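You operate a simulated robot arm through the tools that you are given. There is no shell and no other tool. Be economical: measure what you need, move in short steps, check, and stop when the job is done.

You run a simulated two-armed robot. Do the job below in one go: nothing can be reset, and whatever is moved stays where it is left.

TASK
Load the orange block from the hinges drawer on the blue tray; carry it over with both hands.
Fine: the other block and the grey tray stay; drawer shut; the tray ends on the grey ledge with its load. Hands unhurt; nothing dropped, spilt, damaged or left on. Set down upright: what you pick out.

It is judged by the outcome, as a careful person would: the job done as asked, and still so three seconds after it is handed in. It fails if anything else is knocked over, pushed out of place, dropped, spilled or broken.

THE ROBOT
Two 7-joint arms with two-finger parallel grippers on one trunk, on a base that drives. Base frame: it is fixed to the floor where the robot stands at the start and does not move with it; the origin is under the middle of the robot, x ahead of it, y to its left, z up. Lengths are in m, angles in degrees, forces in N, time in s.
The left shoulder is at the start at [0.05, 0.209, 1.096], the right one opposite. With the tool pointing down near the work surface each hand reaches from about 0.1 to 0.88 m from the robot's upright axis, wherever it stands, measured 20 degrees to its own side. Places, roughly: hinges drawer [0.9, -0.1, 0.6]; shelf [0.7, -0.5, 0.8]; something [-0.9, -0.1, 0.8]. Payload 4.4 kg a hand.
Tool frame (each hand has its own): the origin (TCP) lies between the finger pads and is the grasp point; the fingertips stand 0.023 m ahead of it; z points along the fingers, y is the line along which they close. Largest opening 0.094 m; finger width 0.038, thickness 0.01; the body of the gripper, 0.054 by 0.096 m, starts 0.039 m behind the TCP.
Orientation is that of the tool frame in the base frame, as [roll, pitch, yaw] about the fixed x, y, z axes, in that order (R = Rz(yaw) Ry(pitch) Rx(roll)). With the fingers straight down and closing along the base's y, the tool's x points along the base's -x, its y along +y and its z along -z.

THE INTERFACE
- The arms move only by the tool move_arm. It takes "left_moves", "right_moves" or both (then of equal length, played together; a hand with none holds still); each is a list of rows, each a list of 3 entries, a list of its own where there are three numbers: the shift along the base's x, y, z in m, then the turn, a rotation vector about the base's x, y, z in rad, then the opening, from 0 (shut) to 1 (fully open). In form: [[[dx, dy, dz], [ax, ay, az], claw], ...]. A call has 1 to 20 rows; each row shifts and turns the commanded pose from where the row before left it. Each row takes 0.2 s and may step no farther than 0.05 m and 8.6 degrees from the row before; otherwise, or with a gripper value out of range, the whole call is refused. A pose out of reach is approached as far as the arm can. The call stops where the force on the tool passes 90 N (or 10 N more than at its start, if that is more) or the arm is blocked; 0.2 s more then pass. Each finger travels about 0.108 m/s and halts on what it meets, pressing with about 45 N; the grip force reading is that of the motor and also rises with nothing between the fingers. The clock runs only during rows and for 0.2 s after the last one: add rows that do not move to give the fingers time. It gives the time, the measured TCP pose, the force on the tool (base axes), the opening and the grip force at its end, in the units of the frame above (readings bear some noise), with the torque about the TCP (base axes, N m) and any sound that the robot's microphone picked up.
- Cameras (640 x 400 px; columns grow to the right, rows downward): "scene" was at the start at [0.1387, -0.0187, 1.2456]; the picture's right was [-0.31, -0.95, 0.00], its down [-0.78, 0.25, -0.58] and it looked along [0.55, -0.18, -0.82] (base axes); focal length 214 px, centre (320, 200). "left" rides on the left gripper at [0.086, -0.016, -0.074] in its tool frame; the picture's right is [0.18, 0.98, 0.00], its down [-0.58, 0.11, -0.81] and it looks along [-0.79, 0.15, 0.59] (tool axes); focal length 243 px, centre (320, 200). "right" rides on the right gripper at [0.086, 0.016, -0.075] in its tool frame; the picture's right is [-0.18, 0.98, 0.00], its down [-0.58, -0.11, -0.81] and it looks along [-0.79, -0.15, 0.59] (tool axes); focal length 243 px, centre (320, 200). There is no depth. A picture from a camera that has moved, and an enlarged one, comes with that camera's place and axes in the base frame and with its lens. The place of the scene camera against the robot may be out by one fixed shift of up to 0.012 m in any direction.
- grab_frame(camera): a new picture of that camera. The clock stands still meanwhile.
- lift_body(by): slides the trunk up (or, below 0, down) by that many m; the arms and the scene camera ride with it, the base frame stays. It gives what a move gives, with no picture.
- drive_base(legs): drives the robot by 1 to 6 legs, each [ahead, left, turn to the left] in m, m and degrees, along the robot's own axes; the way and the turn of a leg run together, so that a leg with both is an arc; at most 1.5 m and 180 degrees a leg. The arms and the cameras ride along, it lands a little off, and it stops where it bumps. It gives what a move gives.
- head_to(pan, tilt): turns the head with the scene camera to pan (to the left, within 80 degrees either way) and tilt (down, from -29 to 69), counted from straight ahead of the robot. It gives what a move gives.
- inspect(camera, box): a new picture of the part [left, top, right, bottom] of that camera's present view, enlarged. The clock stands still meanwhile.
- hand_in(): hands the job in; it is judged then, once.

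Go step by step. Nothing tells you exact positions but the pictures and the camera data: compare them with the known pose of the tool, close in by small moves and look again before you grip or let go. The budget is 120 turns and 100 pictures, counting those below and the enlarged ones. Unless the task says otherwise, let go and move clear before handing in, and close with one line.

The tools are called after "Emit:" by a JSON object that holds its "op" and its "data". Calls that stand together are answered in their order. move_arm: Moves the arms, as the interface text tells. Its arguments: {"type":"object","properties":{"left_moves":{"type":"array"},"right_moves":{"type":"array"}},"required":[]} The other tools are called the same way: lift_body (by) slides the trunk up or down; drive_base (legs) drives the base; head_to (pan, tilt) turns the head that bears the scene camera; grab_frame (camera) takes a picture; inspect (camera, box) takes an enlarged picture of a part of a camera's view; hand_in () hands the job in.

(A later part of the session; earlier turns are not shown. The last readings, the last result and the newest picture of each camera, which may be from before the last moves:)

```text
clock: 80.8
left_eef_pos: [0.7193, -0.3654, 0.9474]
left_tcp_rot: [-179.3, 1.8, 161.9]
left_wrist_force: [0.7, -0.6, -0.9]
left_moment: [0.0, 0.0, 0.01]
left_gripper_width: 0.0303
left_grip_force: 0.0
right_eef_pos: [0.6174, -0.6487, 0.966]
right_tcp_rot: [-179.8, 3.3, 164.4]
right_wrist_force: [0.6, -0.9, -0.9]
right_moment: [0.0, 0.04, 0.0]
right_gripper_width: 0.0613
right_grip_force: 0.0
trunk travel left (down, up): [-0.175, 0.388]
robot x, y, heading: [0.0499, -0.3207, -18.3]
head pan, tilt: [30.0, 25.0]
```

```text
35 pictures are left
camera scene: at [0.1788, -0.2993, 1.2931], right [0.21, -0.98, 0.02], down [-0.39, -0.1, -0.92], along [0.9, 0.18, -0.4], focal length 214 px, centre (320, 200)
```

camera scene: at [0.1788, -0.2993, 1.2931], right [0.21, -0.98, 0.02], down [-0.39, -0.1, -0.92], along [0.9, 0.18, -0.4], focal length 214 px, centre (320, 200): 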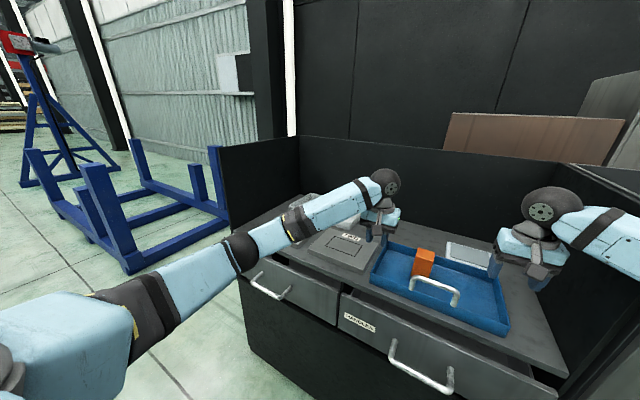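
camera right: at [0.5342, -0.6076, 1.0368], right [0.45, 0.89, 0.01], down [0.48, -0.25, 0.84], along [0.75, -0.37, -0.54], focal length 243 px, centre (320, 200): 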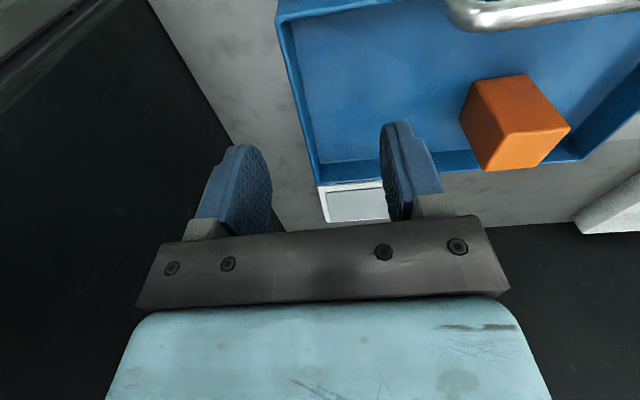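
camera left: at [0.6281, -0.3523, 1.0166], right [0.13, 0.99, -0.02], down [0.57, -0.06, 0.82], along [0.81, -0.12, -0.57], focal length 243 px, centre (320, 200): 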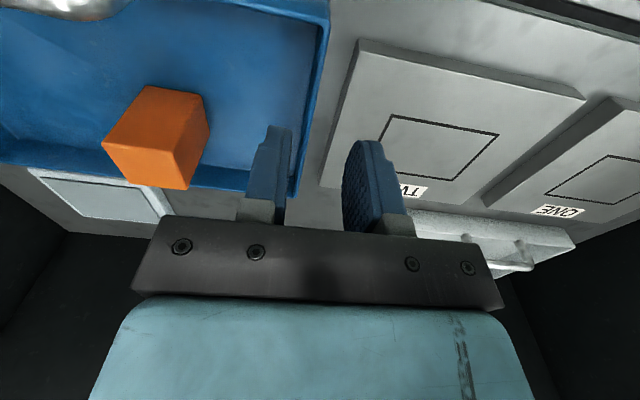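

The right forearm runs into the locker's top corner. I back off a little, raise the trunk so the arms come from above, and re-look.

Emit:
{"op": "drive_base", "data": {"legs": [[-0.1, 0, 0]]}}

Emit:
{"op": "lift_body", "data": {"by": 0.22}}

Emit:
{"op": "head_to", "data": {"pan": -30, "tilt": 40}}

Emit:
{"op": "grab_frame", "data": {"camera": "scene"}}

```text
clock: 82.0
left_eef_pos: [0.6418, -0.3468, 0.9297]
left_tcp_rot: [-179.9, 0.0, 162.0]
left_wrist_force: [-0.4, -0.2, 0.5]
left_moment: [-0.04, -0.06, 0.03]
left_gripper_width: 0.0302
left_grip_force: 0.1
right_eef_pos: [0.543, -0.6369, 0.9399]
right_tcp_rot: [179.7, 1.1, 163.3]
right_wrist_force: [-0.1, 0.9, -0.3]
right_moment: [-0.04, -0.04, -0.04]
right_gripper_width: 0.061
right_grip_force: 0.1
trunk travel left (down, up): [-0.175, 0.388]
robot x, y, heading: [-0.0464, -0.2902, -18.0]
head pan, tilt: [30.0, 25.0]
```

```text
clock: 84.3
left_eef_pos: [0.6427, -0.3472, 1.1473]
left_tcp_rot: [-179.9, 0.0, 162.0]
left_wrist_force: [0.2, -0.3, -0.2]
left_moment: [0.02, 0.0, -0.01]
left_gripper_width: 0.0299
left_grip_force: 0.1
right_eef_pos: [0.542, -0.6375, 1.1597]
right_tcp_rot: [179.7, 1.1, 163.2]
right_wrist_force: [0.1, -0.5, 0.3]
right_moment: [0.0, 0.01, -0.03]
right_gripper_width: 0.061
right_grip_force: 0.1
trunk travel left (down, up): [-0.395, 0.168]
robot x, y, heading: [-0.0461, -0.2906, -18.2]
head pan, tilt: [30.0, 25.0]
```

```text
clock: 85.6
left_eef_pos: [0.6426, -0.3478, 1.1483]
left_tcp_rot: [-180.0, 0.1, 162.0]
left_wrist_force: [-0.1, -0.8, -0.5]
left_moment: [-0.02, 0.02, 0.03]
left_gripper_width: 0.0301
left_grip_force: 0.1
right_eef_pos: [0.5426, -0.6374, 1.1602]
right_tcp_rot: [179.7, 1.2, 163.1]
right_wrist_force: [-0.3, -0.6, 0.5]
right_moment: [-0.01, 0.01, 0.02]
right_gripper_width: 0.061
right_grip_force: 0.1
trunk travel left (down, up): [-0.395, 0.168]
robot x, y, heading: [-0.0453, -0.2902, -18.3]
head pan, tilt: [-30.0, 40.0]
```

```text
34 pictures are left
camera scene: at [0.0777, -0.3704, 1.4861], right [-0.74, -0.67, 0.0], down [-0.43, 0.48, -0.77], along [0.51, -0.57, -0.64], focal length 214 px, centre (320, 200)
```

scene: 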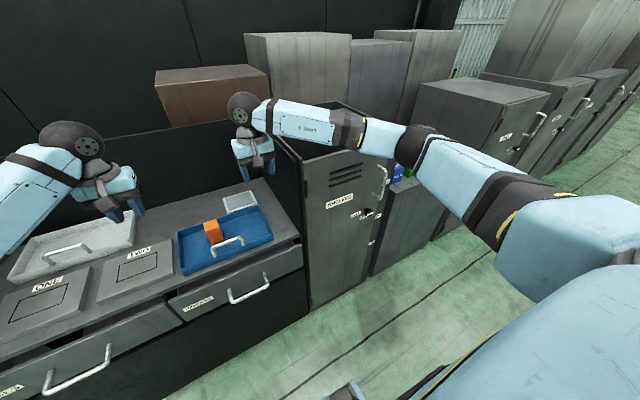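

I shift the base left so the right arm comes in past the locker, then forward again.

Emit:
{"op": "drive_base", "data": {"legs": [[0, 0.19, 0], [0.15, 0, 0]]}}

Emit:
{"op": "head_to", "data": {"pan": -15, "tilt": 55}}

Emit:
{"op": "grab_frame", "data": {"camera": "scene"}}

```text
clock: 88.8
left_eef_pos: [0.8375, -0.2187, 1.1482]
left_tcp_rot: [-179.9, 0.0, 162.1]
left_wrist_force: [-0.2, 0.3, 0.1]
left_moment: [0.01, -0.02, -0.01]
left_gripper_width: 0.0302
left_grip_force: 0.0
right_eef_pos: [0.7381, -0.5095, 1.161]
right_tcp_rot: [179.7, 1.1, 163.3]
right_wrist_force: [1.4, -0.1, 0.0]
right_moment: [0.01, 0.01, -0.03]
right_gripper_width: 0.061
right_grip_force: 0.1
trunk travel left (down, up): [-0.395, 0.168]
robot x, y, heading: [0.1478, -0.1638, -17.9]
head pan, tilt: [-30.0, 40.0]
```

```text
clock: 89.6
left_eef_pos: [0.8377, -0.2186, 1.1481]
left_tcp_rot: [-180.0, 0.0, 162.0]
left_wrist_force: [-0.6, -0.8, 0.1]
left_moment: [0.0, 0.0, -0.01]
left_gripper_width: 0.0303
left_grip_force: 0.1
right_eef_pos: [0.7383, -0.5089, 1.1591]
right_tcp_rot: [179.6, 1.0, 163.4]
right_wrist_force: [-1.1, -0.3, 0.5]
right_moment: [0.01, 0.03, -0.02]
right_gripper_width: 0.0611
right_grip_force: 0.1
trunk travel left (down, up): [-0.395, 0.168]
robot x, y, heading: [0.1476, -0.163, -17.9]
head pan, tilt: [-15.0, 55.0]
```

```text
33 pictures are left
camera scene: at [0.2763, -0.2195, 1.4654], right [-0.55, -0.84, 0.0], down [-0.69, 0.45, -0.57], along [0.48, -0.31, -0.82], focal length 214 px, centre (320, 200)
```

scene: 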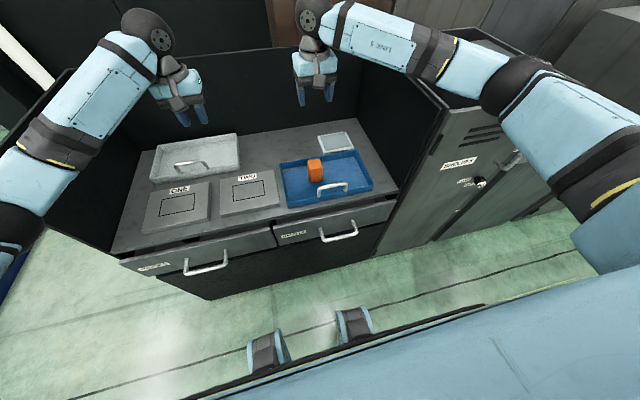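

The right elbow still sits far out to the right. I move the base further left so both forearms come in from the left-front, then check.

Emit:
{"op": "drive_base", "data": {"legs": [[0, 0.17, 0]]}}

Emit:
{"op": "move_arm", "data": {"left_moves": [[[-0.0136, -0.0418, -0.02], [0, 0, 0], 0.32], [[-0.0136, -0.0418, -0.02], [0, 0, 0], 0.32], [[-0.0136, -0.0418, -0.02], [0, 0, 0], 0.32], [[-0.0136, -0.0418, -0.02], [0, 0, 0], 0.32], [[-0.0136, -0.0418, -0.02], [0, 0, 0], 0.32], [[-0.0136, -0.0418, -0.02], [0, 0, 0], 0.32], [[-0.0136, -0.0418, -0.02], [0, 0, 0], 0.32], [[-0.0136, -0.0418, -0.02], [0, 0, 0], 0.32]], "right_moves": [[[-0.0136, -0.0418, -0.015], [0, 0, 0], 0.65], [[-0.0136, -0.0418, -0.015], [0, 0, 0], 0.65], [[-0.0136, -0.0418, -0.015], [0, 0, 0], 0.65], [[-0.0136, -0.0418, -0.015], [0, 0, 0], 0.65], [[-0.0136, -0.0418, -0.015], [0, 0, 0], 0.65], [[-0.0136, -0.0418, -0.015], [0, 0, 0], 0.65], [[-0.0136, -0.0418, -0.015], [0, 0, 0], 0.65], [[-0.0136, -0.0418, -0.015], [0, 0, 0], 0.65]]}}

Emit:
{"op": "head_to", "data": {"pan": -30, "tilt": 48}}

Emit:
{"op": "grab_frame", "data": {"camera": "scene"}}

```text
clock: 91.7
left_eef_pos: [0.8886, -0.0567, 1.149]
left_tcp_rot: [-180.0, 0.0, 162.4]
left_wrist_force: [0.4, -0.6, -0.8]
left_moment: [0.02, -0.03, -0.01]
left_gripper_width: 0.03
left_grip_force: 0.0
right_eef_pos: [0.7901, -0.3495, 1.1597]
right_tcp_rot: [179.7, 1.1, 163.6]
right_wrist_force: [-0.1, 0.1, 0.2]
right_moment: [-0.02, 0.0, 0.03]
right_gripper_width: 0.0609
right_grip_force: 0.1
trunk travel left (down, up): [-0.395, 0.168]
robot x, y, heading: [0.1971, -0.005, -17.7]
head pan, tilt: [-15.0, 55.0]
```

```text
clock: 93.5
left_eef_pos: [0.7806, -0.3929, 0.9862]
left_tcp_rot: [179.9, 0.1, 162.5]
left_wrist_force: [-1.1, -0.6, -0.4]
left_moment: [0.03, -0.01, 0.0]
left_gripper_width: 0.0299
left_grip_force: 0.1
right_eef_pos: [0.68, -0.6854, 1.0418]
right_tcp_rot: [179.6, 1.1, 163.8]
right_wrist_force: [-0.5, 0.9, -0.9]
right_moment: [0.0, -0.03, -0.02]
right_gripper_width: 0.0612
right_grip_force: 0.0
trunk travel left (down, up): [-0.395, 0.168]
robot x, y, heading: [0.2001, -0.01, -17.6]
head pan, tilt: [-15.0, 55.0]
```

```text
clock: 94.2
left_eef_pos: [0.7812, -0.3903, 0.9884]
left_tcp_rot: [-180.0, 0.0, 162.4]
left_wrist_force: [0.4, 0.4, -0.1]
left_moment: [0.01, 0.0, 0.01]
left_gripper_width: 0.0303
left_grip_force: 0.0
right_eef_pos: [0.681, -0.6819, 1.0435]
right_tcp_rot: [179.6, 1.0, 163.6]
right_wrist_force: [-0.4, 0.6, 0.7]
right_moment: [-0.02, -0.02, 0.02]
right_gripper_width: 0.0612
right_grip_force: 0.0
trunk travel left (down, up): [-0.395, 0.168]
robot x, y, heading: [0.202, -0.0061, -17.7]
head pan, tilt: [-30.0, 48.0]
```

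```text
32 pictures are left
camera scene: at [0.3198, -0.0801, 1.4746], right [-0.74, -0.67, 0.0], down [-0.5, 0.55, -0.67], along [0.45, -0.49, -0.74], focal length 214 px, centre (320, 200)
```

scene: 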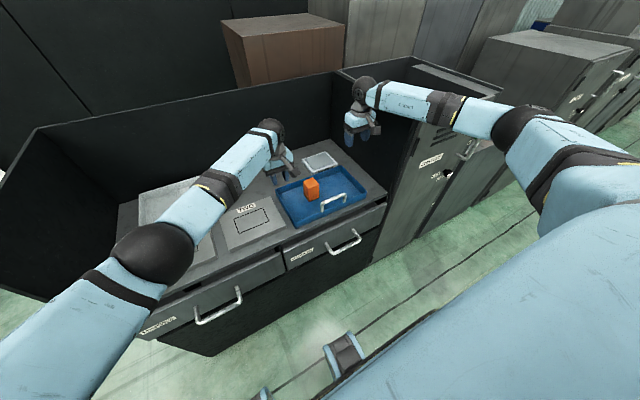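

Now the right forearm runs clear of the locker. I square the right hand and lower both to just above the rim.

Emit:
{"op": "move_arm", "data": {"left_moves": [[[0.0005, -0.0007, -0.022], [0, 0, -0.002], 0.32], [[0.0005, -0.0007, -0.022], [0, 0, -0.002], 0.32], [[0.0005, -0.0007, -0.022], [0, 0, -0.002], 0.32], [[0.0005, -0.0007, -0.022], [0, 0, -0.001], 0.32]], "right_moves": [[[0.0008, -0.0041, -0.0359], [-0.0005, 0.0047, -0.007], 0.65], [[0.0008, -0.0041, -0.0359], [-0.0005, 0.0047, -0.007], 0.65], [[0.0008, -0.0041, -0.0359], [-0.0005, 0.0047, -0.007], 0.65], [[0.0008, -0.0041, -0.0359], [-0.0005, 0.0046, -0.007], 0.65]]}}

Emit:
{"op": "grab_frame", "data": {"camera": "left"}}

Emit:
{"op": "grab_frame", "data": {"camera": "right"}}

```text
clock: 95.2
left_eef_pos: [0.7875, -0.3766, 0.9052]
left_tcp_rot: [180.0, 0.0, 162.1]
left_wrist_force: [0.0, 0.4, 0.1]
left_moment: [-0.02, 0.0, -0.01]
left_gripper_width: 0.0304
left_grip_force: 0.0
left hand out of reach, approached as far as the arm can: row 2, 3, 4
right_eef_pos: [0.6869, -0.7005, 0.8966]
right_tcp_rot: [-179.9, 0.0, 161.9]
right_wrist_force: [-0.4, -0.9, -0.5]
right_moment: [0.01, -0.02, -0.01]
right_gripper_width: 0.0609
right_grip_force: 0.1
trunk travel left (down, up): [-0.395, 0.168]
robot x, y, heading: [0.2033, -0.0077, -17.8]
head pan, tilt: [-30.0, 48.0]
```

```text
31 pictures are left
camera left: at [0.699, -0.3648, 0.9808], right [0.13, 0.99, 0.0], down [0.59, -0.08, 0.81], along [0.8, -0.1, -0.59], focal length 243 px, centre (320, 200)
```

left: 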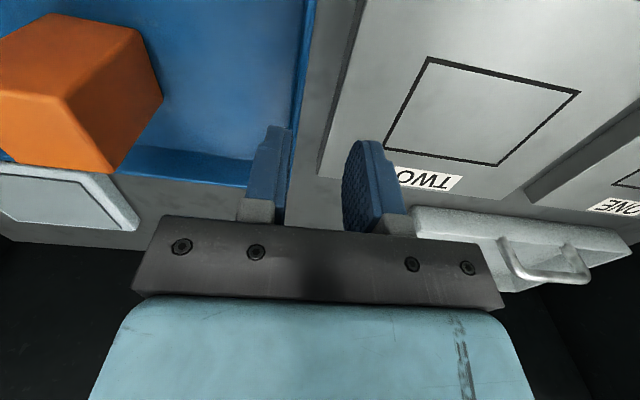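

```text
30 pictures are left
camera right: at [0.6096, -0.657, 0.9715], right [0.48, 0.88, 0.0], down [0.52, -0.28, 0.81], along [0.71, -0.39, -0.59], focal length 243 px, centre (320, 200)
```

right: 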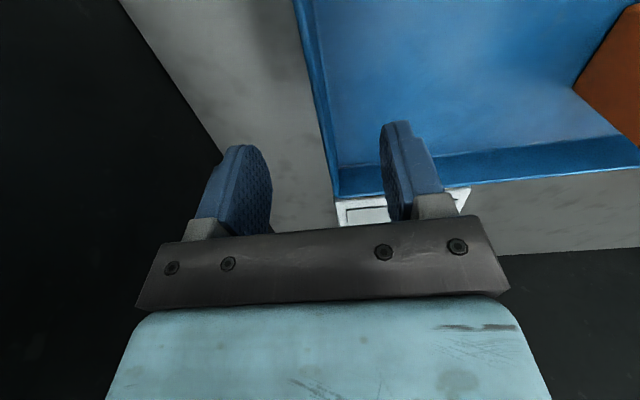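

The left arm is at its limit from this height. I raise the hands 10 cm and lower the trunk by the same amount to gain reach.

Emit:
{"op": "move_arm", "data": {"left_moves": [[[0, 0, 0.03], [0, 0, 0], 0.32], [[0, 0, 0.035], [0, 0, 0], 0.32], [[0, 0, 0.035], [0, 0, 0], 0.32]], "right_moves": [[[0, 0, 0.03], [0, 0, 0], 0.65], [[0, 0, 0.035], [0, 0, 0], 0.65], [[0, 0, 0.035], [0, 0, 0], 0.65]]}}

Emit:
{"op": "lift_body", "data": {"by": -0.1}}

```text
clock: 96.0
left_eef_pos: [0.7841, -0.3747, 1.0108]
left_tcp_rot: [180.0, 0.1, 162.0]
left_wrist_force: [-0.4, -0.5, 0.0]
left_moment: [0.01, 0.01, 0.04]
left_gripper_width: 0.0302
left_grip_force: 0.0
right_eef_pos: [0.6861, -0.7012, 0.9971]
right_tcp_rot: [-179.9, 0.1, 162.0]
right_wrist_force: [-0.5, -1.1, 0.5]
right_moment: [-0.02, -0.03, 0.02]
right_gripper_width: 0.0612
right_grip_force: 0.0
trunk travel left (down, up): [-0.395, 0.168]
robot x, y, heading: [0.2029, -0.0068, -17.7]
head pan, tilt: [-30.0, 48.0]
```

```text
clock: 97.3
left_eef_pos: [0.7844, -0.3759, 0.91]
left_tcp_rot: [-180.0, -0.1, 161.9]
left_wrist_force: [0.4, 0.6, 0.2]
left_moment: [-0.02, 0.01, 0.03]
left_gripper_width: 0.0302
left_grip_force: 0.1
right_eef_pos: [0.6882, -0.7008, 0.8963]
right_tcp_rot: [-179.9, 0.1, 162.1]
right_wrist_force: [-0.1, 0.3, -0.3]
right_moment: [-0.01, -0.02, 0.01]
right_gripper_width: 0.0612
right_grip_force: 0.0
trunk travel left (down, up): [-0.295, 0.268]
robot x, y, heading: [0.2014, -0.0097, -17.6]
head pan, tilt: [-30.0, 48.0]
```

I correct the left hand sideways and lower so its tips are level with the rim, then look.

Emit:
{"op": "move_arm", "data": {"left_moves": [[[-0.0021, -0.0193, 0], [0, 0, 0], 0.32], [[0, 0, -0.02], [0, 0, 0], 0.32], [[0, 0, -0.022], [0, 0, 0], 0.32], [[0, 0, 0], [0, 0, 0], 0.32]], "right_moves": [[[0, 0, 0], [0, 0, 0], 0.65], [[0, 0, -0.015], [0, 0, 0], 0.65], [[0, 0, -0.015], [0, 0, 0], 0.65], [[0, 0, 0], [0, 0, 0], 0.65]]}}

Emit:
{"op": "grab_frame", "data": {"camera": "left"}}

Emit:
{"op": "grab_frame", "data": {"camera": "right"}}

```text
clock: 98.3
left_eef_pos: [0.7839, -0.3924, 0.8687]
left_tcp_rot: [-179.9, 0.0, 162.0]
left_wrist_force: [0.5, 1.3, 0.9]
left_moment: [0.06, 0.02, 0.02]
left_gripper_width: 0.0301
left_grip_force: 0.0
right_eef_pos: [0.688, -0.7018, 0.8645]
right_tcp_rot: [-179.8, 0.1, 162.1]
right_wrist_force: [-0.4, -0.2, -0.4]
right_moment: [0.02, -0.02, 0.03]
right_gripper_width: 0.0612
right_grip_force: 0.1
trunk travel left (down, up): [-0.295, 0.268]
robot x, y, heading: [0.1985, -0.0047, -17.6]
head pan, tilt: [-30.0, 48.0]
```

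```text
29 pictures are left
camera left: at [0.6958, -0.3814, 0.9422], right [0.13, 0.99, 0.0], down [0.59, -0.07, 0.81], along [0.8, -0.1, -0.59], focal length 243 px, centre (320, 200)
```

left: 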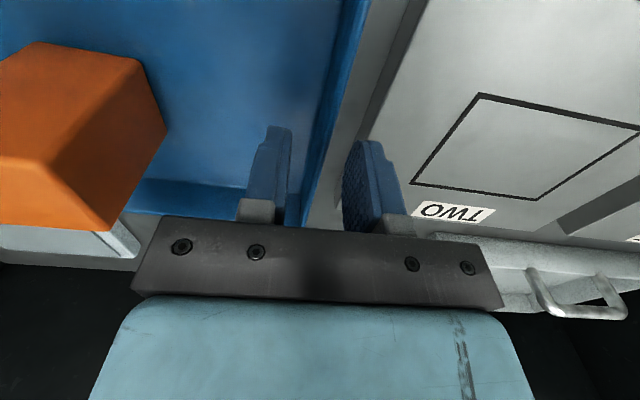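

```text
28 pictures are left
camera right: at [0.6105, -0.6582, 0.9398], right [0.48, 0.88, 0.0], down [0.52, -0.28, 0.81], along [0.71, -0.39, -0.59], focal length 243 px, centre (320, 200)
```

right: 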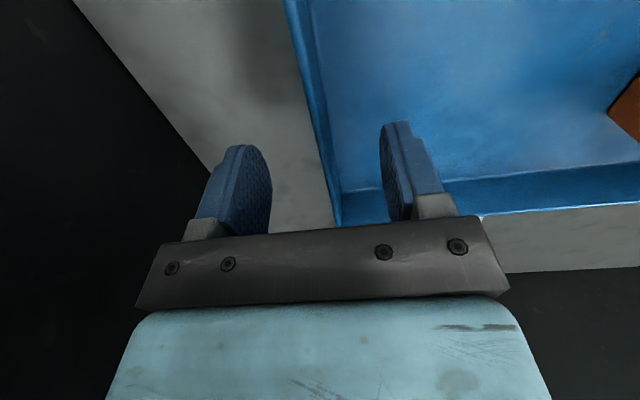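

Emit:
{"op": "inspect", "data": {"camera": "left", "box": [240, 60, 440, 240]}}

```text
2.22 times, centred on (340, 150) of left
camera zoom: at [0.6958, -0.3814, 0.9422], right [0.13, 0.99, 0.0], down [0.59, -0.07, 0.81], along [0.8, -0.1, -0.59], focal length 539 px, centre (276, 311)
```

zoom: 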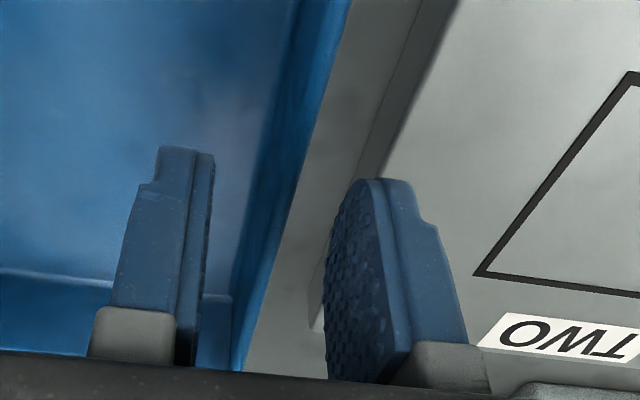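

Wall center −0.131 coincides with the left hand's center; gap to the pad ~2.2 cm. I narrow the left opening to 22 mm and descend both slowly.

Emit:
{"op": "move_arm", "data": {"left_moves": [[[0, 0, 0], [0, 0, 0], 0.235], [[0, 0, -0.008], [0, 0, 0], 0.235], [[0, 0, -0.009], [0, 0, 0], 0.235], [[0, 0, -0.009], [0, 0, 0], 0.235], [[0, 0, -0.008], [0, 0, 0], 0.235], [[0, 0, 0], [0, 0, 0], 0.235]], "right_moves": [[[0, 0, 0], [0, 0, 0], 0.5], [[0, 0, -0.007], [0, 0, 0], 0.5], [[0, 0, -0.008], [0, 0, 0], 0.5], [[0, 0, -0.008], [0, 0, 0], 0.5], [[0, 0, -0.007], [0, 0, 0], 0.5], [[0, 0, 0], [0, 0, 0], 0.5]]}}

Emit:
{"op": "grab_frame", "data": {"camera": "left"}}

Emit:
{"op": "grab_frame", "data": {"camera": "right"}}

```text
clock: 99.8
left_eef_pos: [0.7846, -0.3875, 0.8442]
left_tcp_rot: [-179.7, 0.0, 162.0]
left_wrist_force: [0.5, -0.1, -0.1]
left_moment: [-0.01, 0.05, -0.01]
left_gripper_width: 0.0222
left_grip_force: 0.0
left hand out of reach, approached as far as the arm can: row 2, 4
right_eef_pos: [0.6875, -0.7008, 0.8357]
right_tcp_rot: [-179.9, 0.1, 162.0]
right_wrist_force: [0.1, -0.3, -0.2]
right_moment: [-0.02, 0.03, -0.03]
right_gripper_width: 0.047
right_grip_force: 0.0
trunk travel left (down, up): [-0.295, 0.268]
robot x, y, heading: [0.2016, -0.0054, -17.8]
head pan, tilt: [-30.0, 48.0]
```

```text
26 pictures are left
camera left: at [0.6958, -0.3758, 0.9173], right [0.13, 0.99, 0.0], down [0.59, -0.07, 0.81], along [0.8, -0.11, -0.59], focal length 243 px, centre (320, 200)
```

left: 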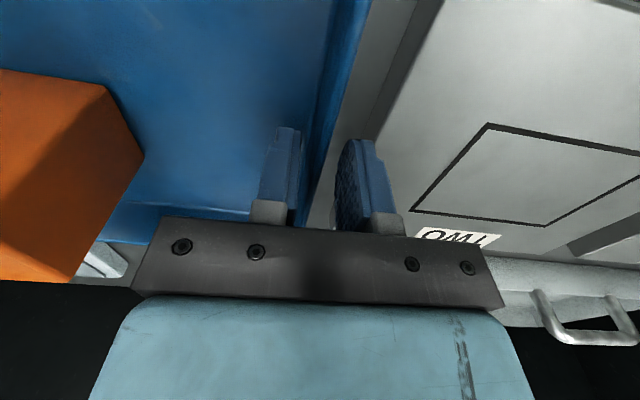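

```text
25 pictures are left
camera right: at [0.6097, -0.6574, 0.9098], right [0.48, 0.88, 0.0], down [0.52, -0.28, 0.81], along [0.71, -0.39, -0.59], focal length 243 px, centre (320, 200)
```

right: 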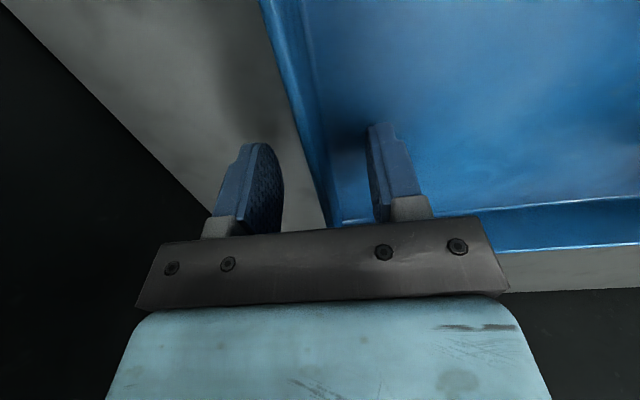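

The left arm again hits its limit just above. I raise both hands 8 cm, lower the trunk 5 cm and correct the left hand's offset.

Emit:
{"op": "move_arm", "data": {"left_moves": [[[0, 0, 0.02], [0, 0, 0], 0.235], [[0, 0, 0.03], [0, 0, 0], 0.235], [[0, 0, 0.03], [0, 0, 0], 0.235]], "right_moves": [[[0, 0, 0.02], [0, 0, 0], 0.5], [[0, 0, 0.03], [0, 0, 0], 0.5], [[0, 0, 0.03], [0, 0, 0], 0.5]]}}

Emit:
{"op": "lift_body", "data": {"by": -0.055}}

```text
clock: 100.5
left_eef_pos: [0.7833, -0.3871, 0.9234]
left_tcp_rot: [-179.9, 0.0, 162.0]
left_wrist_force: [0.0, 0.5, 0.6]
left_moment: [-0.01, 0.02, -0.05]
left_gripper_width: 0.022
left_grip_force: 0.0
right_eef_pos: [0.686, -0.7044, 0.9155]
right_tcp_rot: [-179.9, 0.1, 162.1]
right_wrist_force: [0.6, 0.0, -0.2]
right_moment: [-0.02, 0.01, 0.01]
right_gripper_width: 0.0469
right_grip_force: 0.0
trunk travel left (down, up): [-0.295, 0.268]
robot x, y, heading: [0.1993, -0.0038, -17.7]
head pan, tilt: [-30.0, 48.0]
```

```text
clock: 101.5
left_eef_pos: [0.7826, -0.387, 0.8675]
left_tcp_rot: [-179.9, 0.0, 161.9]
left_wrist_force: [0.0, 0.0, 0.2]
left_moment: [0.01, -0.02, 0.01]
left_gripper_width: 0.0221
left_grip_force: 0.0
right_eef_pos: [0.6857, -0.7042, 0.8604]
right_tcp_rot: [-179.9, 0.1, 162.0]
right_wrist_force: [0.0, 0.0, -0.1]
right_moment: [-0.01, 0.02, 0.02]
right_gripper_width: 0.0471
right_grip_force: 0.1
trunk travel left (down, up): [-0.24, 0.323]
robot x, y, heading: [0.1992, -0.0074, -17.7]
head pan, tilt: [-30.0, 48.0]
```

I center both hands and go down to the grip height.

Emit:
{"op": "move_arm", "data": {"left_moves": [[[0.0014, -0.0056, 0], [0, 0, 0], 0.235], [[0, 0, 0], [0, 0, 0], 0.235], [[0, 0, -0.009], [0, 0, 0], 0.235], [[0, 0, -0.008], [0, 0, 0], 0.235], [[0, 0, -0.008], [0, 0, 0], 0.235], [[0, 0, -0.007], [0, 0, 0], 0.235], [[0, 0, 0], [0, 0, 0], 0.235]], "right_moves": [[[-0.0026, 0.005, 0], [0, 0, 0], 0.5], [[0, 0, 0], [0, 0, 0], 0.5], [[0, 0, -0.006], [0, 0, 0], 0.5], [[0, 0, -0.007], [0, 0, 0], 0.5], [[0, 0, -0.006], [0, 0, 0], 0.5], [[0, 0, -0.006], [0, 0, 0], 0.5], [[0, 0, 0], [0, 0, 0], 0.5]]}}

Emit:
{"op": "grab_frame", "data": {"camera": "left"}}

Emit:
{"op": "grab_frame", "data": {"camera": "right"}}

```text
clock: 103.1
left_eef_pos: [0.7837, -0.394, 0.8363]
left_tcp_rot: [-180.0, 0.0, 161.9]
left_wrist_force: [0.3, 0.0, 0.3]
left_moment: [-0.01, 0.0, -0.01]
left_gripper_width: 0.0223
left_grip_force: 0.0
right_eef_pos: [0.6858, -0.6989, 0.834]
right_tcp_rot: [-179.9, 0.1, 162.0]
right_wrist_force: [-0.1, -0.3, 0.2]
right_moment: [-0.04, 0.0, 0.01]
right_gripper_width: 0.0468
right_grip_force: 0.1
trunk travel left (down, up): [-0.24, 0.323]
robot x, y, heading: [0.1984, -0.0033, -18.0]
head pan, tilt: [-30.0, 48.0]
```

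```text
24 pictures are left
camera left: at [0.696, -0.3804, 0.9104], right [0.13, 0.99, 0.0], down [0.59, -0.08, 0.81], along [0.8, -0.1, -0.59], focal length 243 px, centre (320, 200)
```

left: 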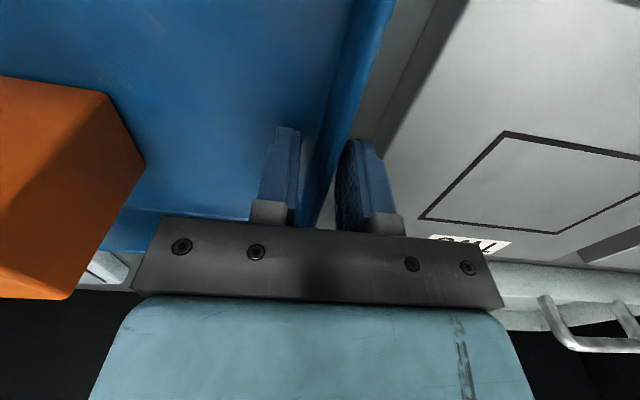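

```text
23 pictures are left
camera right: at [0.6071, -0.6559, 0.9087], right [0.48, 0.88, 0.0], down [0.52, -0.28, 0.81], along [0.71, -0.39, -0.59], focal length 243 px, centre (320, 200)
```

right: 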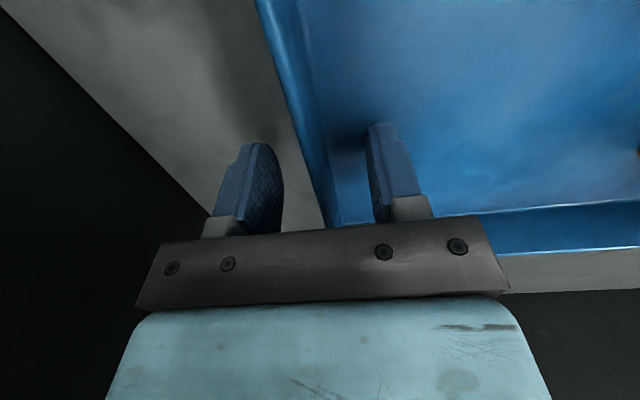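

Both hands straddle their walls without contact. I close both.

Emit:
{"op": "move_arm", "data": {"left_moves": [[[0, 0, 0], [0, 0, 0], 0], [[0, 0, 0], [0, 0, 0], 0], [[0, 0, 0], [0, 0, 0], 0], [[0, 0, 0], [0, 0, 0], 0]], "right_moves": [[[0, 0, 0], [0, 0, 0], 0], [[0, 0, 0], [0, 0, 0], 0], [[0, 0, 0], [0, 0, 0], 0], [[0, 0, 0], [0, 0, 0], 0]]}}

```text
clock: 104.1
left_eef_pos: [0.7848, -0.3921, 0.8355]
left_tcp_rot: [-179.9, 0.0, 162.0]
left_wrist_force: [-0.7, 18.3, 5.7]
left_moment: [-0.04, -0.34, -1.48]
left_gripper_width: 0.0048
left_grip_force: 45.0
right_eef_pos: [0.6837, -0.7015, 0.833]
right_tcp_rot: [-179.8, 0.1, 161.8]
right_wrist_force: [2.2, -21.0, 0.0]
right_moment: [0.3, 0.29, -0.81]
right_gripper_width: 0.0047
right_grip_force: 44.8
trunk travel left (down, up): [-0.24, 0.323]
robot x, y, heading: [0.2013, -0.0056, -17.7]
head pan, tilt: [-30.0, 48.0]
```

Both walls are gripped (4.7 mm). I relieve the small squeeze between hands and lift using the trunk.

Emit:
{"op": "move_arm", "data": {"left_moves": [[[0.0005, 0.0015, 0], [0, 0, 0], 0], [[0, 0, 0], [0, 0, 0], 0]], "right_moves": [[[-0.0005, -0.0015, 0], [0, 0, 0], 0], [[0, 0, 0], [0, 0, 0], 0]]}}

Emit:
{"op": "lift_body", "data": {"by": 0.04}}

Emit:
{"op": "grab_frame", "data": {"camera": "scene"}}

```text
clock: 104.7
left_eef_pos: [0.7845, -0.3918, 0.8359]
left_tcp_rot: [-179.9, -0.1, 162.0]
left_wrist_force: [-2.8, 8.6, 3.7]
left_moment: [0.21, 0.04, -0.88]
left_gripper_width: 0.0049
left_grip_force: 45.0
right_eef_pos: [0.6846, -0.7008, 0.8338]
right_tcp_rot: [-179.8, 0.2, 161.9]
right_wrist_force: [4.0, -12.1, -0.6]
right_moment: [0.13, 0.23, -1.43]
right_gripper_width: 0.0049
right_grip_force: 45.5
trunk travel left (down, up): [-0.24, 0.323]
robot x, y, heading: [0.2003, -0.0064, -17.9]
head pan, tilt: [-30.0, 48.0]
```

```text
clock: 105.5
left_eef_pos: [0.7862, -0.392, 0.8758]
left_tcp_rot: [-180.0, -0.1, 162.0]
left_wrist_force: [-6.6, 3.7, -4.6]
left_moment: [0.05, -0.21, -0.93]
left_gripper_width: 0.005
left_grip_force: 45.2
right_eef_pos: [0.6856, -0.7006, 0.8736]
right_tcp_rot: [-179.9, 0.1, 162.1]
right_wrist_force: [6.5, -3.5, -3.5]
right_moment: [0.14, 0.13, -1.54]
right_gripper_width: 0.0047
right_grip_force: 44.6
trunk travel left (down, up): [-0.28, 0.283]
robot x, y, heading: [0.1949, -0.0056, -17.7]
head pan, tilt: [-30.0, 48.0]
```

```text
22 pictures are left
camera scene: at [0.3207, -0.0816, 1.3594], right [-0.74, -0.67, 0.0], down [-0.5, 0.55, -0.67], along [0.45, -0.49, -0.74], focal length 214 px, centre (320, 200)
```

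scene: 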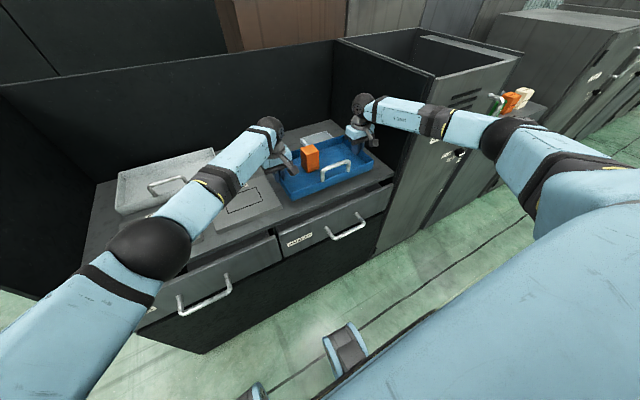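

Tray is up and level (about 8 N total). I raise it a bit more and back straight out.

Emit:
{"op": "lift_body", "data": {"by": 0.05}}

Emit:
{"op": "drive_base", "data": {"legs": [[-0.42, 0, 0]]}}

Emit:
{"op": "grab_frame", "data": {"camera": "scene"}}

```text
clock: 106.5
left_eef_pos: [0.7855, -0.392, 0.9247]
left_tcp_rot: [180.0, -0.2, 162.0]
left_wrist_force: [-8.3, -1.3, -3.7]
left_moment: [0.23, 0.32, -0.95]
left_gripper_width: 0.0051
left_grip_force: 45.2
right_eef_pos: [0.6836, -0.7017, 0.9229]
right_tcp_rot: [-179.8, 0.1, 162.2]
right_wrist_force: [8.1, 0.1, -2.7]
right_moment: [0.01, -0.39, -1.52]
right_gripper_width: 0.0046
right_grip_force: 45.2
trunk travel left (down, up): [-0.33, 0.233]
robot x, y, heading: [0.2, -0.0042, -17.8]
head pan, tilt: [-30.0, 48.0]
```

```text
clock: 109.0
left_eef_pos: [0.3967, -0.2622, 0.9261]
left_tcp_rot: [-179.9, -0.1, 162.6]
left_wrist_force: [-11.9, -10.3, -4.7]
left_moment: [0.1, 0.05, -1.02]
left_gripper_width: 0.0047
left_grip_force: 44.9
right_eef_pos: [0.2999, -0.573, 0.9231]
right_tcp_rot: [-179.9, 0.0, 162.7]
right_wrist_force: [11.0, 9.9, -1.9]
right_moment: [0.19, -0.18, -1.55]
right_gripper_width: 0.0048
right_grip_force: 45.1
trunk travel left (down, up): [-0.33, 0.233]
robot x, y, heading: [-0.1937, 0.1175, -16.9]
head pan, tilt: [-30.0, 48.0]
```

```text
21 pictures are left
camera scene: at [-0.0715, 0.0431, 1.4095], right [-0.73, -0.68, 0.0], down [-0.51, 0.54, -0.67], along [0.46, -0.49, -0.74], focal length 214 px, centre (320, 200)
```

scene: 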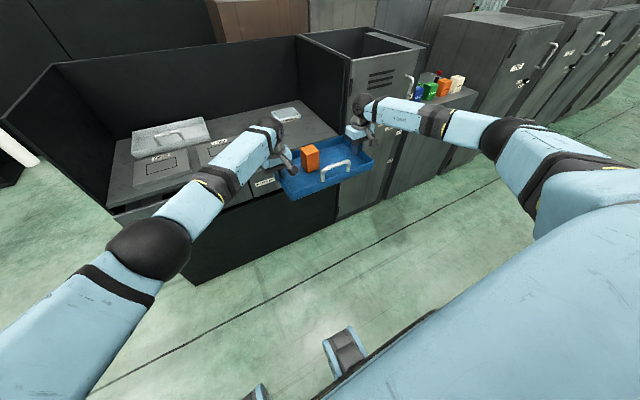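

Tray is out of the cabinet, block upright. I shift both hands together 28 cm left so the tray is centered in front of me.

Emit:
{"op": "move_arm", "data": {"left_moves": [[[0.0081, 0.0268, 0], [0, 0, 0], 0], [[0.0081, 0.0268, 0], [0, 0, 0], 0], [[0.0081, 0.0268, 0], [0, 0, 0], 0], [[0.0081, 0.0268, 0], [0, 0, 0], 0], [[0.0081, 0.0268, 0], [0, 0, 0], 0], [[0.0081, 0.0268, 0], [0, 0, 0], 0], [[0.0081, 0.0268, 0], [0, 0, 0], 0], [[0.0081, 0.0268, 0], [0, 0, 0], 0], [[0.0081, 0.0268, 0], [0, 0, 0], 0], [[0.0081, 0.0268, 0], [0, 0, 0], 0]], "right_moves": [[[0.0081, 0.0268, 0], [0, 0, 0], 0], [[0.0081, 0.0268, 0], [0, 0, 0], 0], [[0.0081, 0.0268, 0], [0, 0, 0], 0], [[0.0081, 0.0268, 0], [0, 0, 0], 0], [[0.0081, 0.0268, 0], [0, 0, 0], 0], [[0.0081, 0.0268, 0], [0, 0, 0], 0], [[0.0081, 0.0268, 0], [0, 0, 0], 0], [[0.0081, 0.0268, 0], [0, 0, 0], 0], [[0.0081, 0.0268, 0], [0, 0, 0], 0], [[0.0081, 0.0268, 0], [0, 0, 0], 0]]}}

Emit:
{"op": "head_to", "data": {"pan": 0, "tilt": 48}}

Emit:
{"op": "grab_frame", "data": {"camera": "scene"}}

```text
clock: 111.2
left_eef_pos: [0.4781, 0.005, 0.9247]
left_tcp_rot: [-179.8, 0.0, 162.6]
left_wrist_force: [1.7, 1.9, -7.6]
left_moment: [0.89, 1.12, 0.65]
left_gripper_width: 0.0049
left_grip_force: 45.5
right_eef_pos: [0.3824, -0.3042, 0.9228]
right_tcp_rot: [-179.9, 0.0, 162.8]
right_wrist_force: [-0.7, -0.5, -0.3]
right_moment: [0.06, -1.42, -0.43]
right_gripper_width: 0.0048
right_grip_force: 45.3
trunk travel left (down, up): [-0.33, 0.233]
robot x, y, heading: [-0.192, 0.1166, -17.1]
head pan, tilt: [-30.0, 48.0]
```

```text
clock: 112.2
left_eef_pos: [0.4788, 0.0045, 0.926]
left_tcp_rot: [-179.9, 0.0, 162.5]
left_wrist_force: [1.3, -6.9, -6.0]
left_moment: [0.35, -0.28, 1.05]
left_gripper_width: 0.0047
left_grip_force: 45.0
right_eef_pos: [0.3817, -0.307, 0.9227]
right_tcp_rot: [180.0, 0.0, 162.7]
right_wrist_force: [-1.6, 7.1, -0.7]
right_moment: [0.51, 0.01, -0.03]
right_gripper_width: 0.0049
right_grip_force: 45.2
trunk travel left (down, up): [-0.33, 0.233]
robot x, y, heading: [-0.1934, 0.1174, -17.0]
head pan, tilt: [0.0, 48.0]
```

```text
20 pictures are left
camera scene: at [-0.0495, 0.0779, 1.4095], right [-0.29, -0.96, 0.0], down [-0.71, 0.22, -0.67], along [0.64, -0.2, -0.74], focal length 214 px, centre (320, 200)
```

scene: 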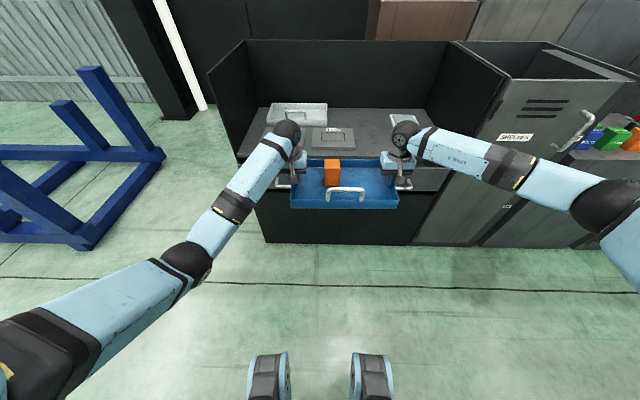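

All is stable. I turn 90° left (away from the cabinet).

Emit:
{"op": "drive_base", "data": {"legs": [[0, 0, 45], [0, 0, 44]]}}

Emit:
{"op": "grab_frame", "data": {"camera": "scene"}}

```text
clock: 116.6
left_eef_pos: [-0.055, 0.7831, 0.9259]
left_tcp_rot: [-180.0, -0.1, -109.6]
left_wrist_force: [27.2, -4.5, -5.9]
left_moment: [-0.24, 0.16, 1.38]
left_gripper_width: 0.0048
left_grip_force: 44.9
right_eef_pos: [0.2514, 0.6769, 0.9235]
right_tcp_rot: [-179.9, 0.2, -109.4]
right_wrist_force: [-27.9, 3.5, -1.1]
right_moment: [0.44, 0.37, 0.48]
right_gripper_width: 0.0046
right_grip_force: 44.9
trunk travel left (down, up): [-0.33, 0.233]
robot x, y, heading: [-0.1925, 0.1188, 71.0]
head pan, tilt: [0.0, 48.0]
```

```text
19 pictures are left
camera scene: at [-0.1418, 0.2602, 1.4095], right [0.94, -0.33, 0.0], down [-0.24, -0.7, -0.67], along [0.22, 0.63, -0.74], focal length 214 px, centre (320, 200)
```

scene: 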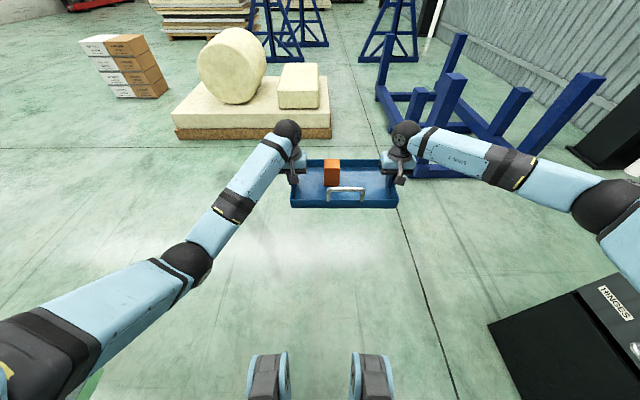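

Block still upright. I relax the slight stretch between hands, then drive right and backward to line up opposite the gap between the posts.

Emit:
{"op": "move_arm", "data": {"left_moves": [[[0.001, -0.0003, 0], [0, 0, 0], 0], [[0, 0, 0], [0, 0, 0], 0]], "right_moves": [[[-0.001, 0.0003, 0], [0, 0, 0], 0], [[0, 0, 0], [0, 0, 0], 0]]}}

Emit:
{"op": "drive_base", "data": {"legs": [[0, -0.32, 0], [-0.53, 0, 0]]}}

```text
clock: 117.2
left_eef_pos: [-0.0545, 0.7835, 0.9253]
left_tcp_rot: [179.9, -0.1, -109.4]
left_wrist_force: [-8.4, 7.1, -6.4]
left_moment: [-0.24, 0.41, 0.76]
left_gripper_width: 0.005
left_grip_force: 45.1
right_eef_pos: [0.2537, 0.6768, 0.9219]
right_tcp_rot: [-179.9, 0.0, -109.4]
right_wrist_force: [8.4, -7.8, -1.1]
right_moment: [0.47, 0.23, 0.71]
right_gripper_width: 0.0049
right_grip_force: 45.3
trunk travel left (down, up): [-0.33, 0.233]
robot x, y, heading: [-0.1955, 0.1185, 70.7]
head pan, tilt: [0.0, 48.0]
```

```text
clock: 123.2
left_eef_pos: [0.0669, 0.1816, 0.9266]
left_tcp_rot: [-179.9, -0.1, -109.9]
left_wrist_force: [-29.5, 16.5, -4.5]
left_moment: [0.2, 0.36, 0.93]
left_gripper_width: 0.0049
left_grip_force: 45.1
right_eef_pos: [0.3725, 0.0712, 0.9221]
right_tcp_rot: [-179.9, 0.1, -109.7]
right_wrist_force: [30.2, -15.9, -2.4]
right_moment: [-0.01, 0.07, 0.73]
right_gripper_width: 0.0046
right_grip_force: 45.1
trunk travel left (down, up): [-0.33, 0.233]
robot x, y, heading: [-0.0743, -0.4836, 70.4]
head pan, tilt: [0.0, 48.0]
```

Robot is at the wanted spot. I relieve the squeeze and turn to face the ledge.

Emit:
{"op": "move_arm", "data": {"left_moves": [[[-0.0006, 0.0002, 0], [0, 0, 0], 0], [[0, 0, 0], [0, 0, 0], 0]], "right_moves": [[[0.0006, -0.0002, 0], [0, 0, 0], 0], [[0, 0, 0], [0, 0, 0], 0]]}}

Emit:
{"op": "drive_base", "data": {"legs": [[0, 0, 45], [0, 0, 46]]}}

Emit:
{"op": "grab_frame", "data": {"camera": "scene"}}

```text
clock: 123.8
left_eef_pos: [0.0666, 0.1822, 0.9263]
left_tcp_rot: [-180.0, -0.1, -109.7]
left_wrist_force: [7.9, -1.0, -5.2]
left_moment: [-0.2, 0.22, 0.63]
left_gripper_width: 0.0048
left_grip_force: 44.6
right_eef_pos: [0.3715, 0.0723, 0.9231]
right_tcp_rot: [180.0, 0.1, -109.6]
right_wrist_force: [-7.9, -0.1, -2.4]
right_moment: [0.31, 0.11, -0.08]
right_gripper_width: 0.0046
right_grip_force: 44.8
trunk travel left (down, up): [-0.33, 0.233]
robot x, y, heading: [-0.0727, -0.4817, 70.7]
head pan, tilt: [0.0, 48.0]
```

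```text
clock: 128.3
left_eef_pos: [-0.7437, -0.3569, 0.9256]
left_tcp_rot: [-179.9, -0.2, -18.5]
left_wrist_force: [5.8, 29.2, -4.1]
left_moment: [0.08, 0.2, 0.95]
left_gripper_width: 0.0048
left_grip_force: 44.9
right_eef_pos: [-0.6411, -0.0482, 0.9226]
right_tcp_rot: [-179.9, 0.2, -18.4]
right_wrist_force: [-6.0, -29.2, -2.4]
right_moment: [-0.47, -0.03, 0.21]
right_gripper_width: 0.0048
right_grip_force: 44.7
trunk travel left (down, up): [-0.33, 0.233]
robot x, y, heading: [-0.0795, -0.4795, 161.8]
head pan, tilt: [0.0, 48.0]
```

```text
18 pictures are left
camera scene: at [-0.2126, -0.4342, 1.4095], right [0.31, 0.95, 0.0], down [0.71, -0.23, -0.67], along [-0.64, 0.21, -0.74], focal length 214 px, centre (320, 200)
```

scene: 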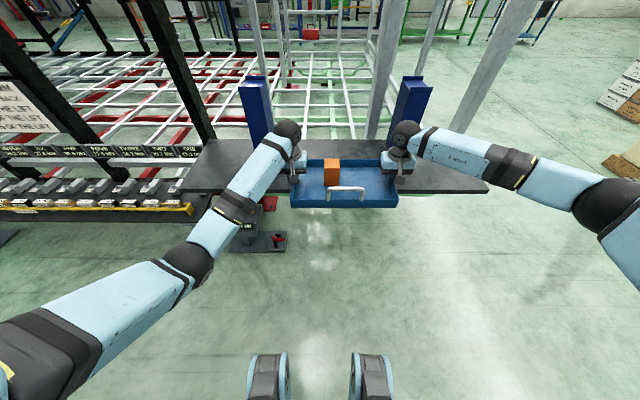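

The ledge (z≈0.79) is ahead with the gap between the posts lined up with the tray. I relax the hands' stretch, go forward 12 cm and check clearances.

Emit:
{"op": "move_arm", "data": {"left_moves": [[[0.0003, 0.0008, 0], [0, 0, 0], 0], [[0, 0, 0], [0, 0, 0], 0]], "right_moves": [[[-0.0003, -0.0008, 0], [0, 0, 0], 0], [[0, 0, 0], [0, 0, 0], 0]]}}

Emit:
{"op": "drive_base", "data": {"legs": [[0.12, 0, 0]]}}

Emit:
{"op": "inspect", "data": {"camera": "scene", "box": [160, 50, 500, 260]}}

Emit:
{"op": "grab_frame", "data": {"camera": "right"}}

Emit:
{"op": "grab_frame", "data": {"camera": "left"}}

```text
clock: 128.9
left_eef_pos: [-0.7421, -0.3578, 0.9241]
left_tcp_rot: [-179.9, -0.2, -18.3]
left_wrist_force: [-6.1, -5.8, -4.3]
left_moment: [-0.27, -0.39, 0.82]
left_gripper_width: 0.0047
left_grip_force: 45.5
right_eef_pos: [-0.6408, -0.0476, 0.9221]
right_tcp_rot: [-180.0, 0.0, -18.4]
right_wrist_force: [7.7, 5.7, -2.5]
right_moment: [0.0, 0.47, 0.75]
right_gripper_width: 0.0047
right_grip_force: 45.3
trunk travel left (down, up): [-0.33, 0.233]
robot x, y, heading: [-0.072, -0.4801, 161.6]
head pan, tilt: [0.0, 48.0]
```

```text
clock: 130.2
left_eef_pos: [-0.8581, -0.3171, 0.9248]
left_tcp_rot: [-180.0, 0.0, -18.6]
left_wrist_force: [-12.1, -15.0, -4.6]
left_moment: [-0.21, 0.0, 1.09]
left_gripper_width: 0.0047
left_grip_force: 45.0
right_eef_pos: [-0.7556, -0.0087, 0.9222]
right_tcp_rot: [-179.8, 0.1, -18.7]
right_wrist_force: [10.7, 14.3, -2.8]
right_moment: [-0.13, 0.14, 0.99]
right_gripper_width: 0.0047
right_grip_force: 45.4
trunk travel left (down, up): [-0.33, 0.233]
robot x, y, heading: [-0.1942, -0.4463, 161.7]
head pan, tilt: [0.0, 48.0]
```

```text
1.88 times, centred on (330, 155) of scene
camera zoom: at [-0.328, -0.3955, 1.4095], right [0.32, 0.95, 0.0], down [0.71, -0.23, -0.67], along [-0.63, 0.21, -0.74], focal length 404 px, centre (301, 285)
```

zoom: 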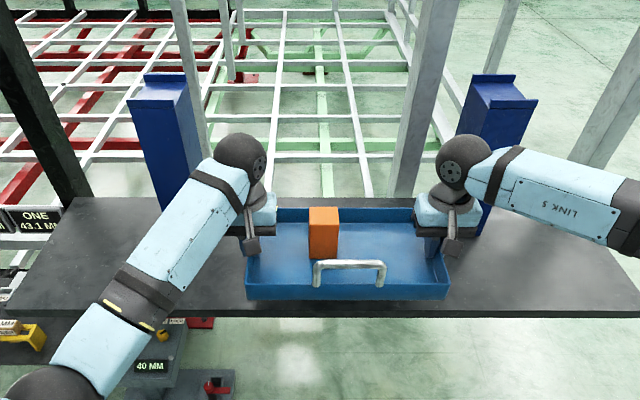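

```text
16 pictures are left
camera right: at [-0.6792, -0.0506, 0.9973], right [-0.49, -0.87, 0.0], down [-0.52, 0.29, 0.81], along [-0.7, 0.39, -0.59], focal length 243 px, centre (320, 200)
```

right: 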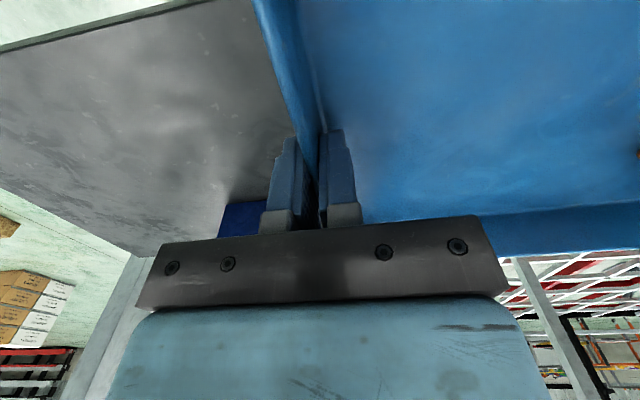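

```text
15 pictures are left
camera left: at [-0.7724, -0.3285, 0.9992], right [-0.14, -0.99, 0.0], down [-0.59, 0.08, 0.81], along [-0.8, 0.11, -0.59], focal length 243 px, centre (320, 200)
```

left: 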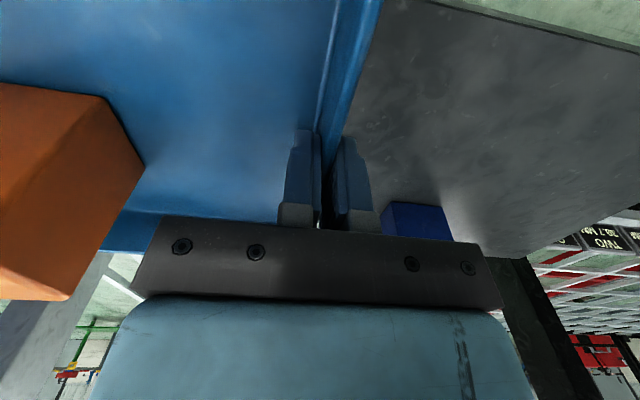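

Clearances to both posts look fine and the ledge front edge is ~0.63 m ahead. I go forward 8.5 cm more and then lower with the trunk to near the ledge.

Emit:
{"op": "drive_base", "data": {"legs": [[0.085, 0, 0]]}}

Emit:
{"op": "lift_body", "data": {"by": -0.06}}

Emit:
{"op": "inspect", "data": {"camera": "scene", "box": [160, 80, 500, 290]}}

```text
clock: 131.3
left_eef_pos: [-0.9352, -0.2893, 0.9247]
left_tcp_rot: [180.0, 0.0, -18.8]
left_wrist_force: [-5.0, 2.3, -4.8]
left_moment: [-0.2, -0.28, 0.77]
left_gripper_width: 0.0049
left_grip_force: 44.8
right_eef_pos: [-0.8331, 0.0196, 0.9223]
right_tcp_rot: [-179.9, 0.0, -18.7]
right_wrist_force: [4.4, -1.5, -1.4]
right_moment: [-0.18, 0.41, 0.73]
right_gripper_width: 0.0048
right_grip_force: 44.7
trunk travel left (down, up): [-0.33, 0.233]
robot x, y, heading: [-0.2688, -0.4231, 161.5]
head pan, tilt: [0.0, 48.0]
```

```text
clock: 132.3
left_eef_pos: [-0.9355, -0.2899, 0.8649]
left_tcp_rot: [-180.0, 0.0, -18.8]
left_wrist_force: [-2.7, 1.2, -3.7]
left_moment: [-0.13, -0.12, 0.49]
left_gripper_width: 0.0049
left_grip_force: 45.3
right_eef_pos: [-0.8324, 0.0185, 0.8635]
right_tcp_rot: [-179.9, 0.0, -18.7]
right_wrist_force: [2.7, -1.8, -1.6]
right_moment: [-0.17, 0.26, 0.45]
right_gripper_width: 0.0048
right_grip_force: 45.1
trunk travel left (down, up): [-0.27, 0.293]
robot x, y, heading: [-0.271, -0.42, 161.6]
head pan, tilt: [0.0, 48.0]
```

```text
1.88 times, centred on (330, 185) of scene
camera zoom: at [-0.4053, -0.3694, 1.3496], right [0.32, 0.95, 0.0], down [0.7, -0.24, -0.67], along [-0.63, 0.21, -0.74], focal length 404 px, centre (301, 228)
```

zoom: 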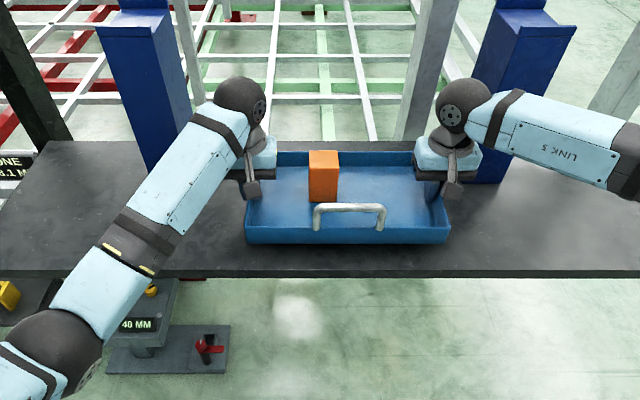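

Tray's near edge is ~3 cm inside the ledge front, between the posts. I lower both hands in small steps.

Emit:
{"op": "move_arm", "data": {"left_moves": [[[0, 0, -0.008], [0, 0, 0], 0], [[0, 0, -0.006], [0, 0, 0], 0], [[0, 0, -0.004], [0, 0, 0], 0], [[0, 0, -0.003], [0, 0, 0], 0]], "right_moves": [[[0, 0, -0.008], [0, 0, 0], 0], [[0, 0, -0.006], [0, 0, 0], 0], [[0, 0, -0.004], [0, 0, 0], 0], [[0, 0, -0.003], [0, 0, 0], 0]]}}

Emit:
{"op": "inspect", "data": {"camera": "scene", "box": [240, 120, 440, 245]}}

```text
clock: 133.3
left_eef_pos: [-0.9348, -0.2917, 0.844]
left_tcp_rot: [179.9, -0.1, -18.6]
left_wrist_force: [-8.5, 3.0, -4.9]
left_moment: [-0.3, -0.63, 1.38]
left_gripper_width: 0.0052
left_grip_force: 44.8
right_eef_pos: [-0.834, 0.0184, 0.8419]
right_tcp_rot: [-180.0, 0.0, -18.7]
right_wrist_force: [8.1, -2.0, -1.8]
right_moment: [-0.02, 0.75, 1.52]
right_gripper_width: 0.0048
right_grip_force: 45.4
trunk travel left (down, up): [-0.27, 0.293]
robot x, y, heading: [-0.2679, -0.4166, 161.7]
head pan, tilt: [0.0, 48.0]
```

```text
3.20 times, centred on (340, 182) of scene
camera zoom: at [-0.4056, -0.3693, 1.3495], right [0.32, 0.95, 0.0], down [0.71, -0.24, -0.67], along [-0.63, 0.21, -0.74], focal length 686 px, centre (256, 256)
```

zoom: 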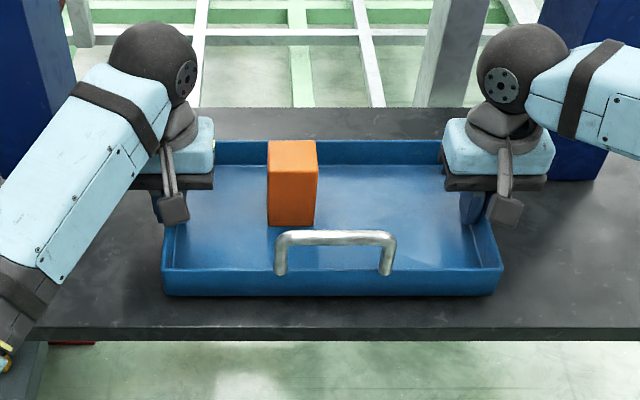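

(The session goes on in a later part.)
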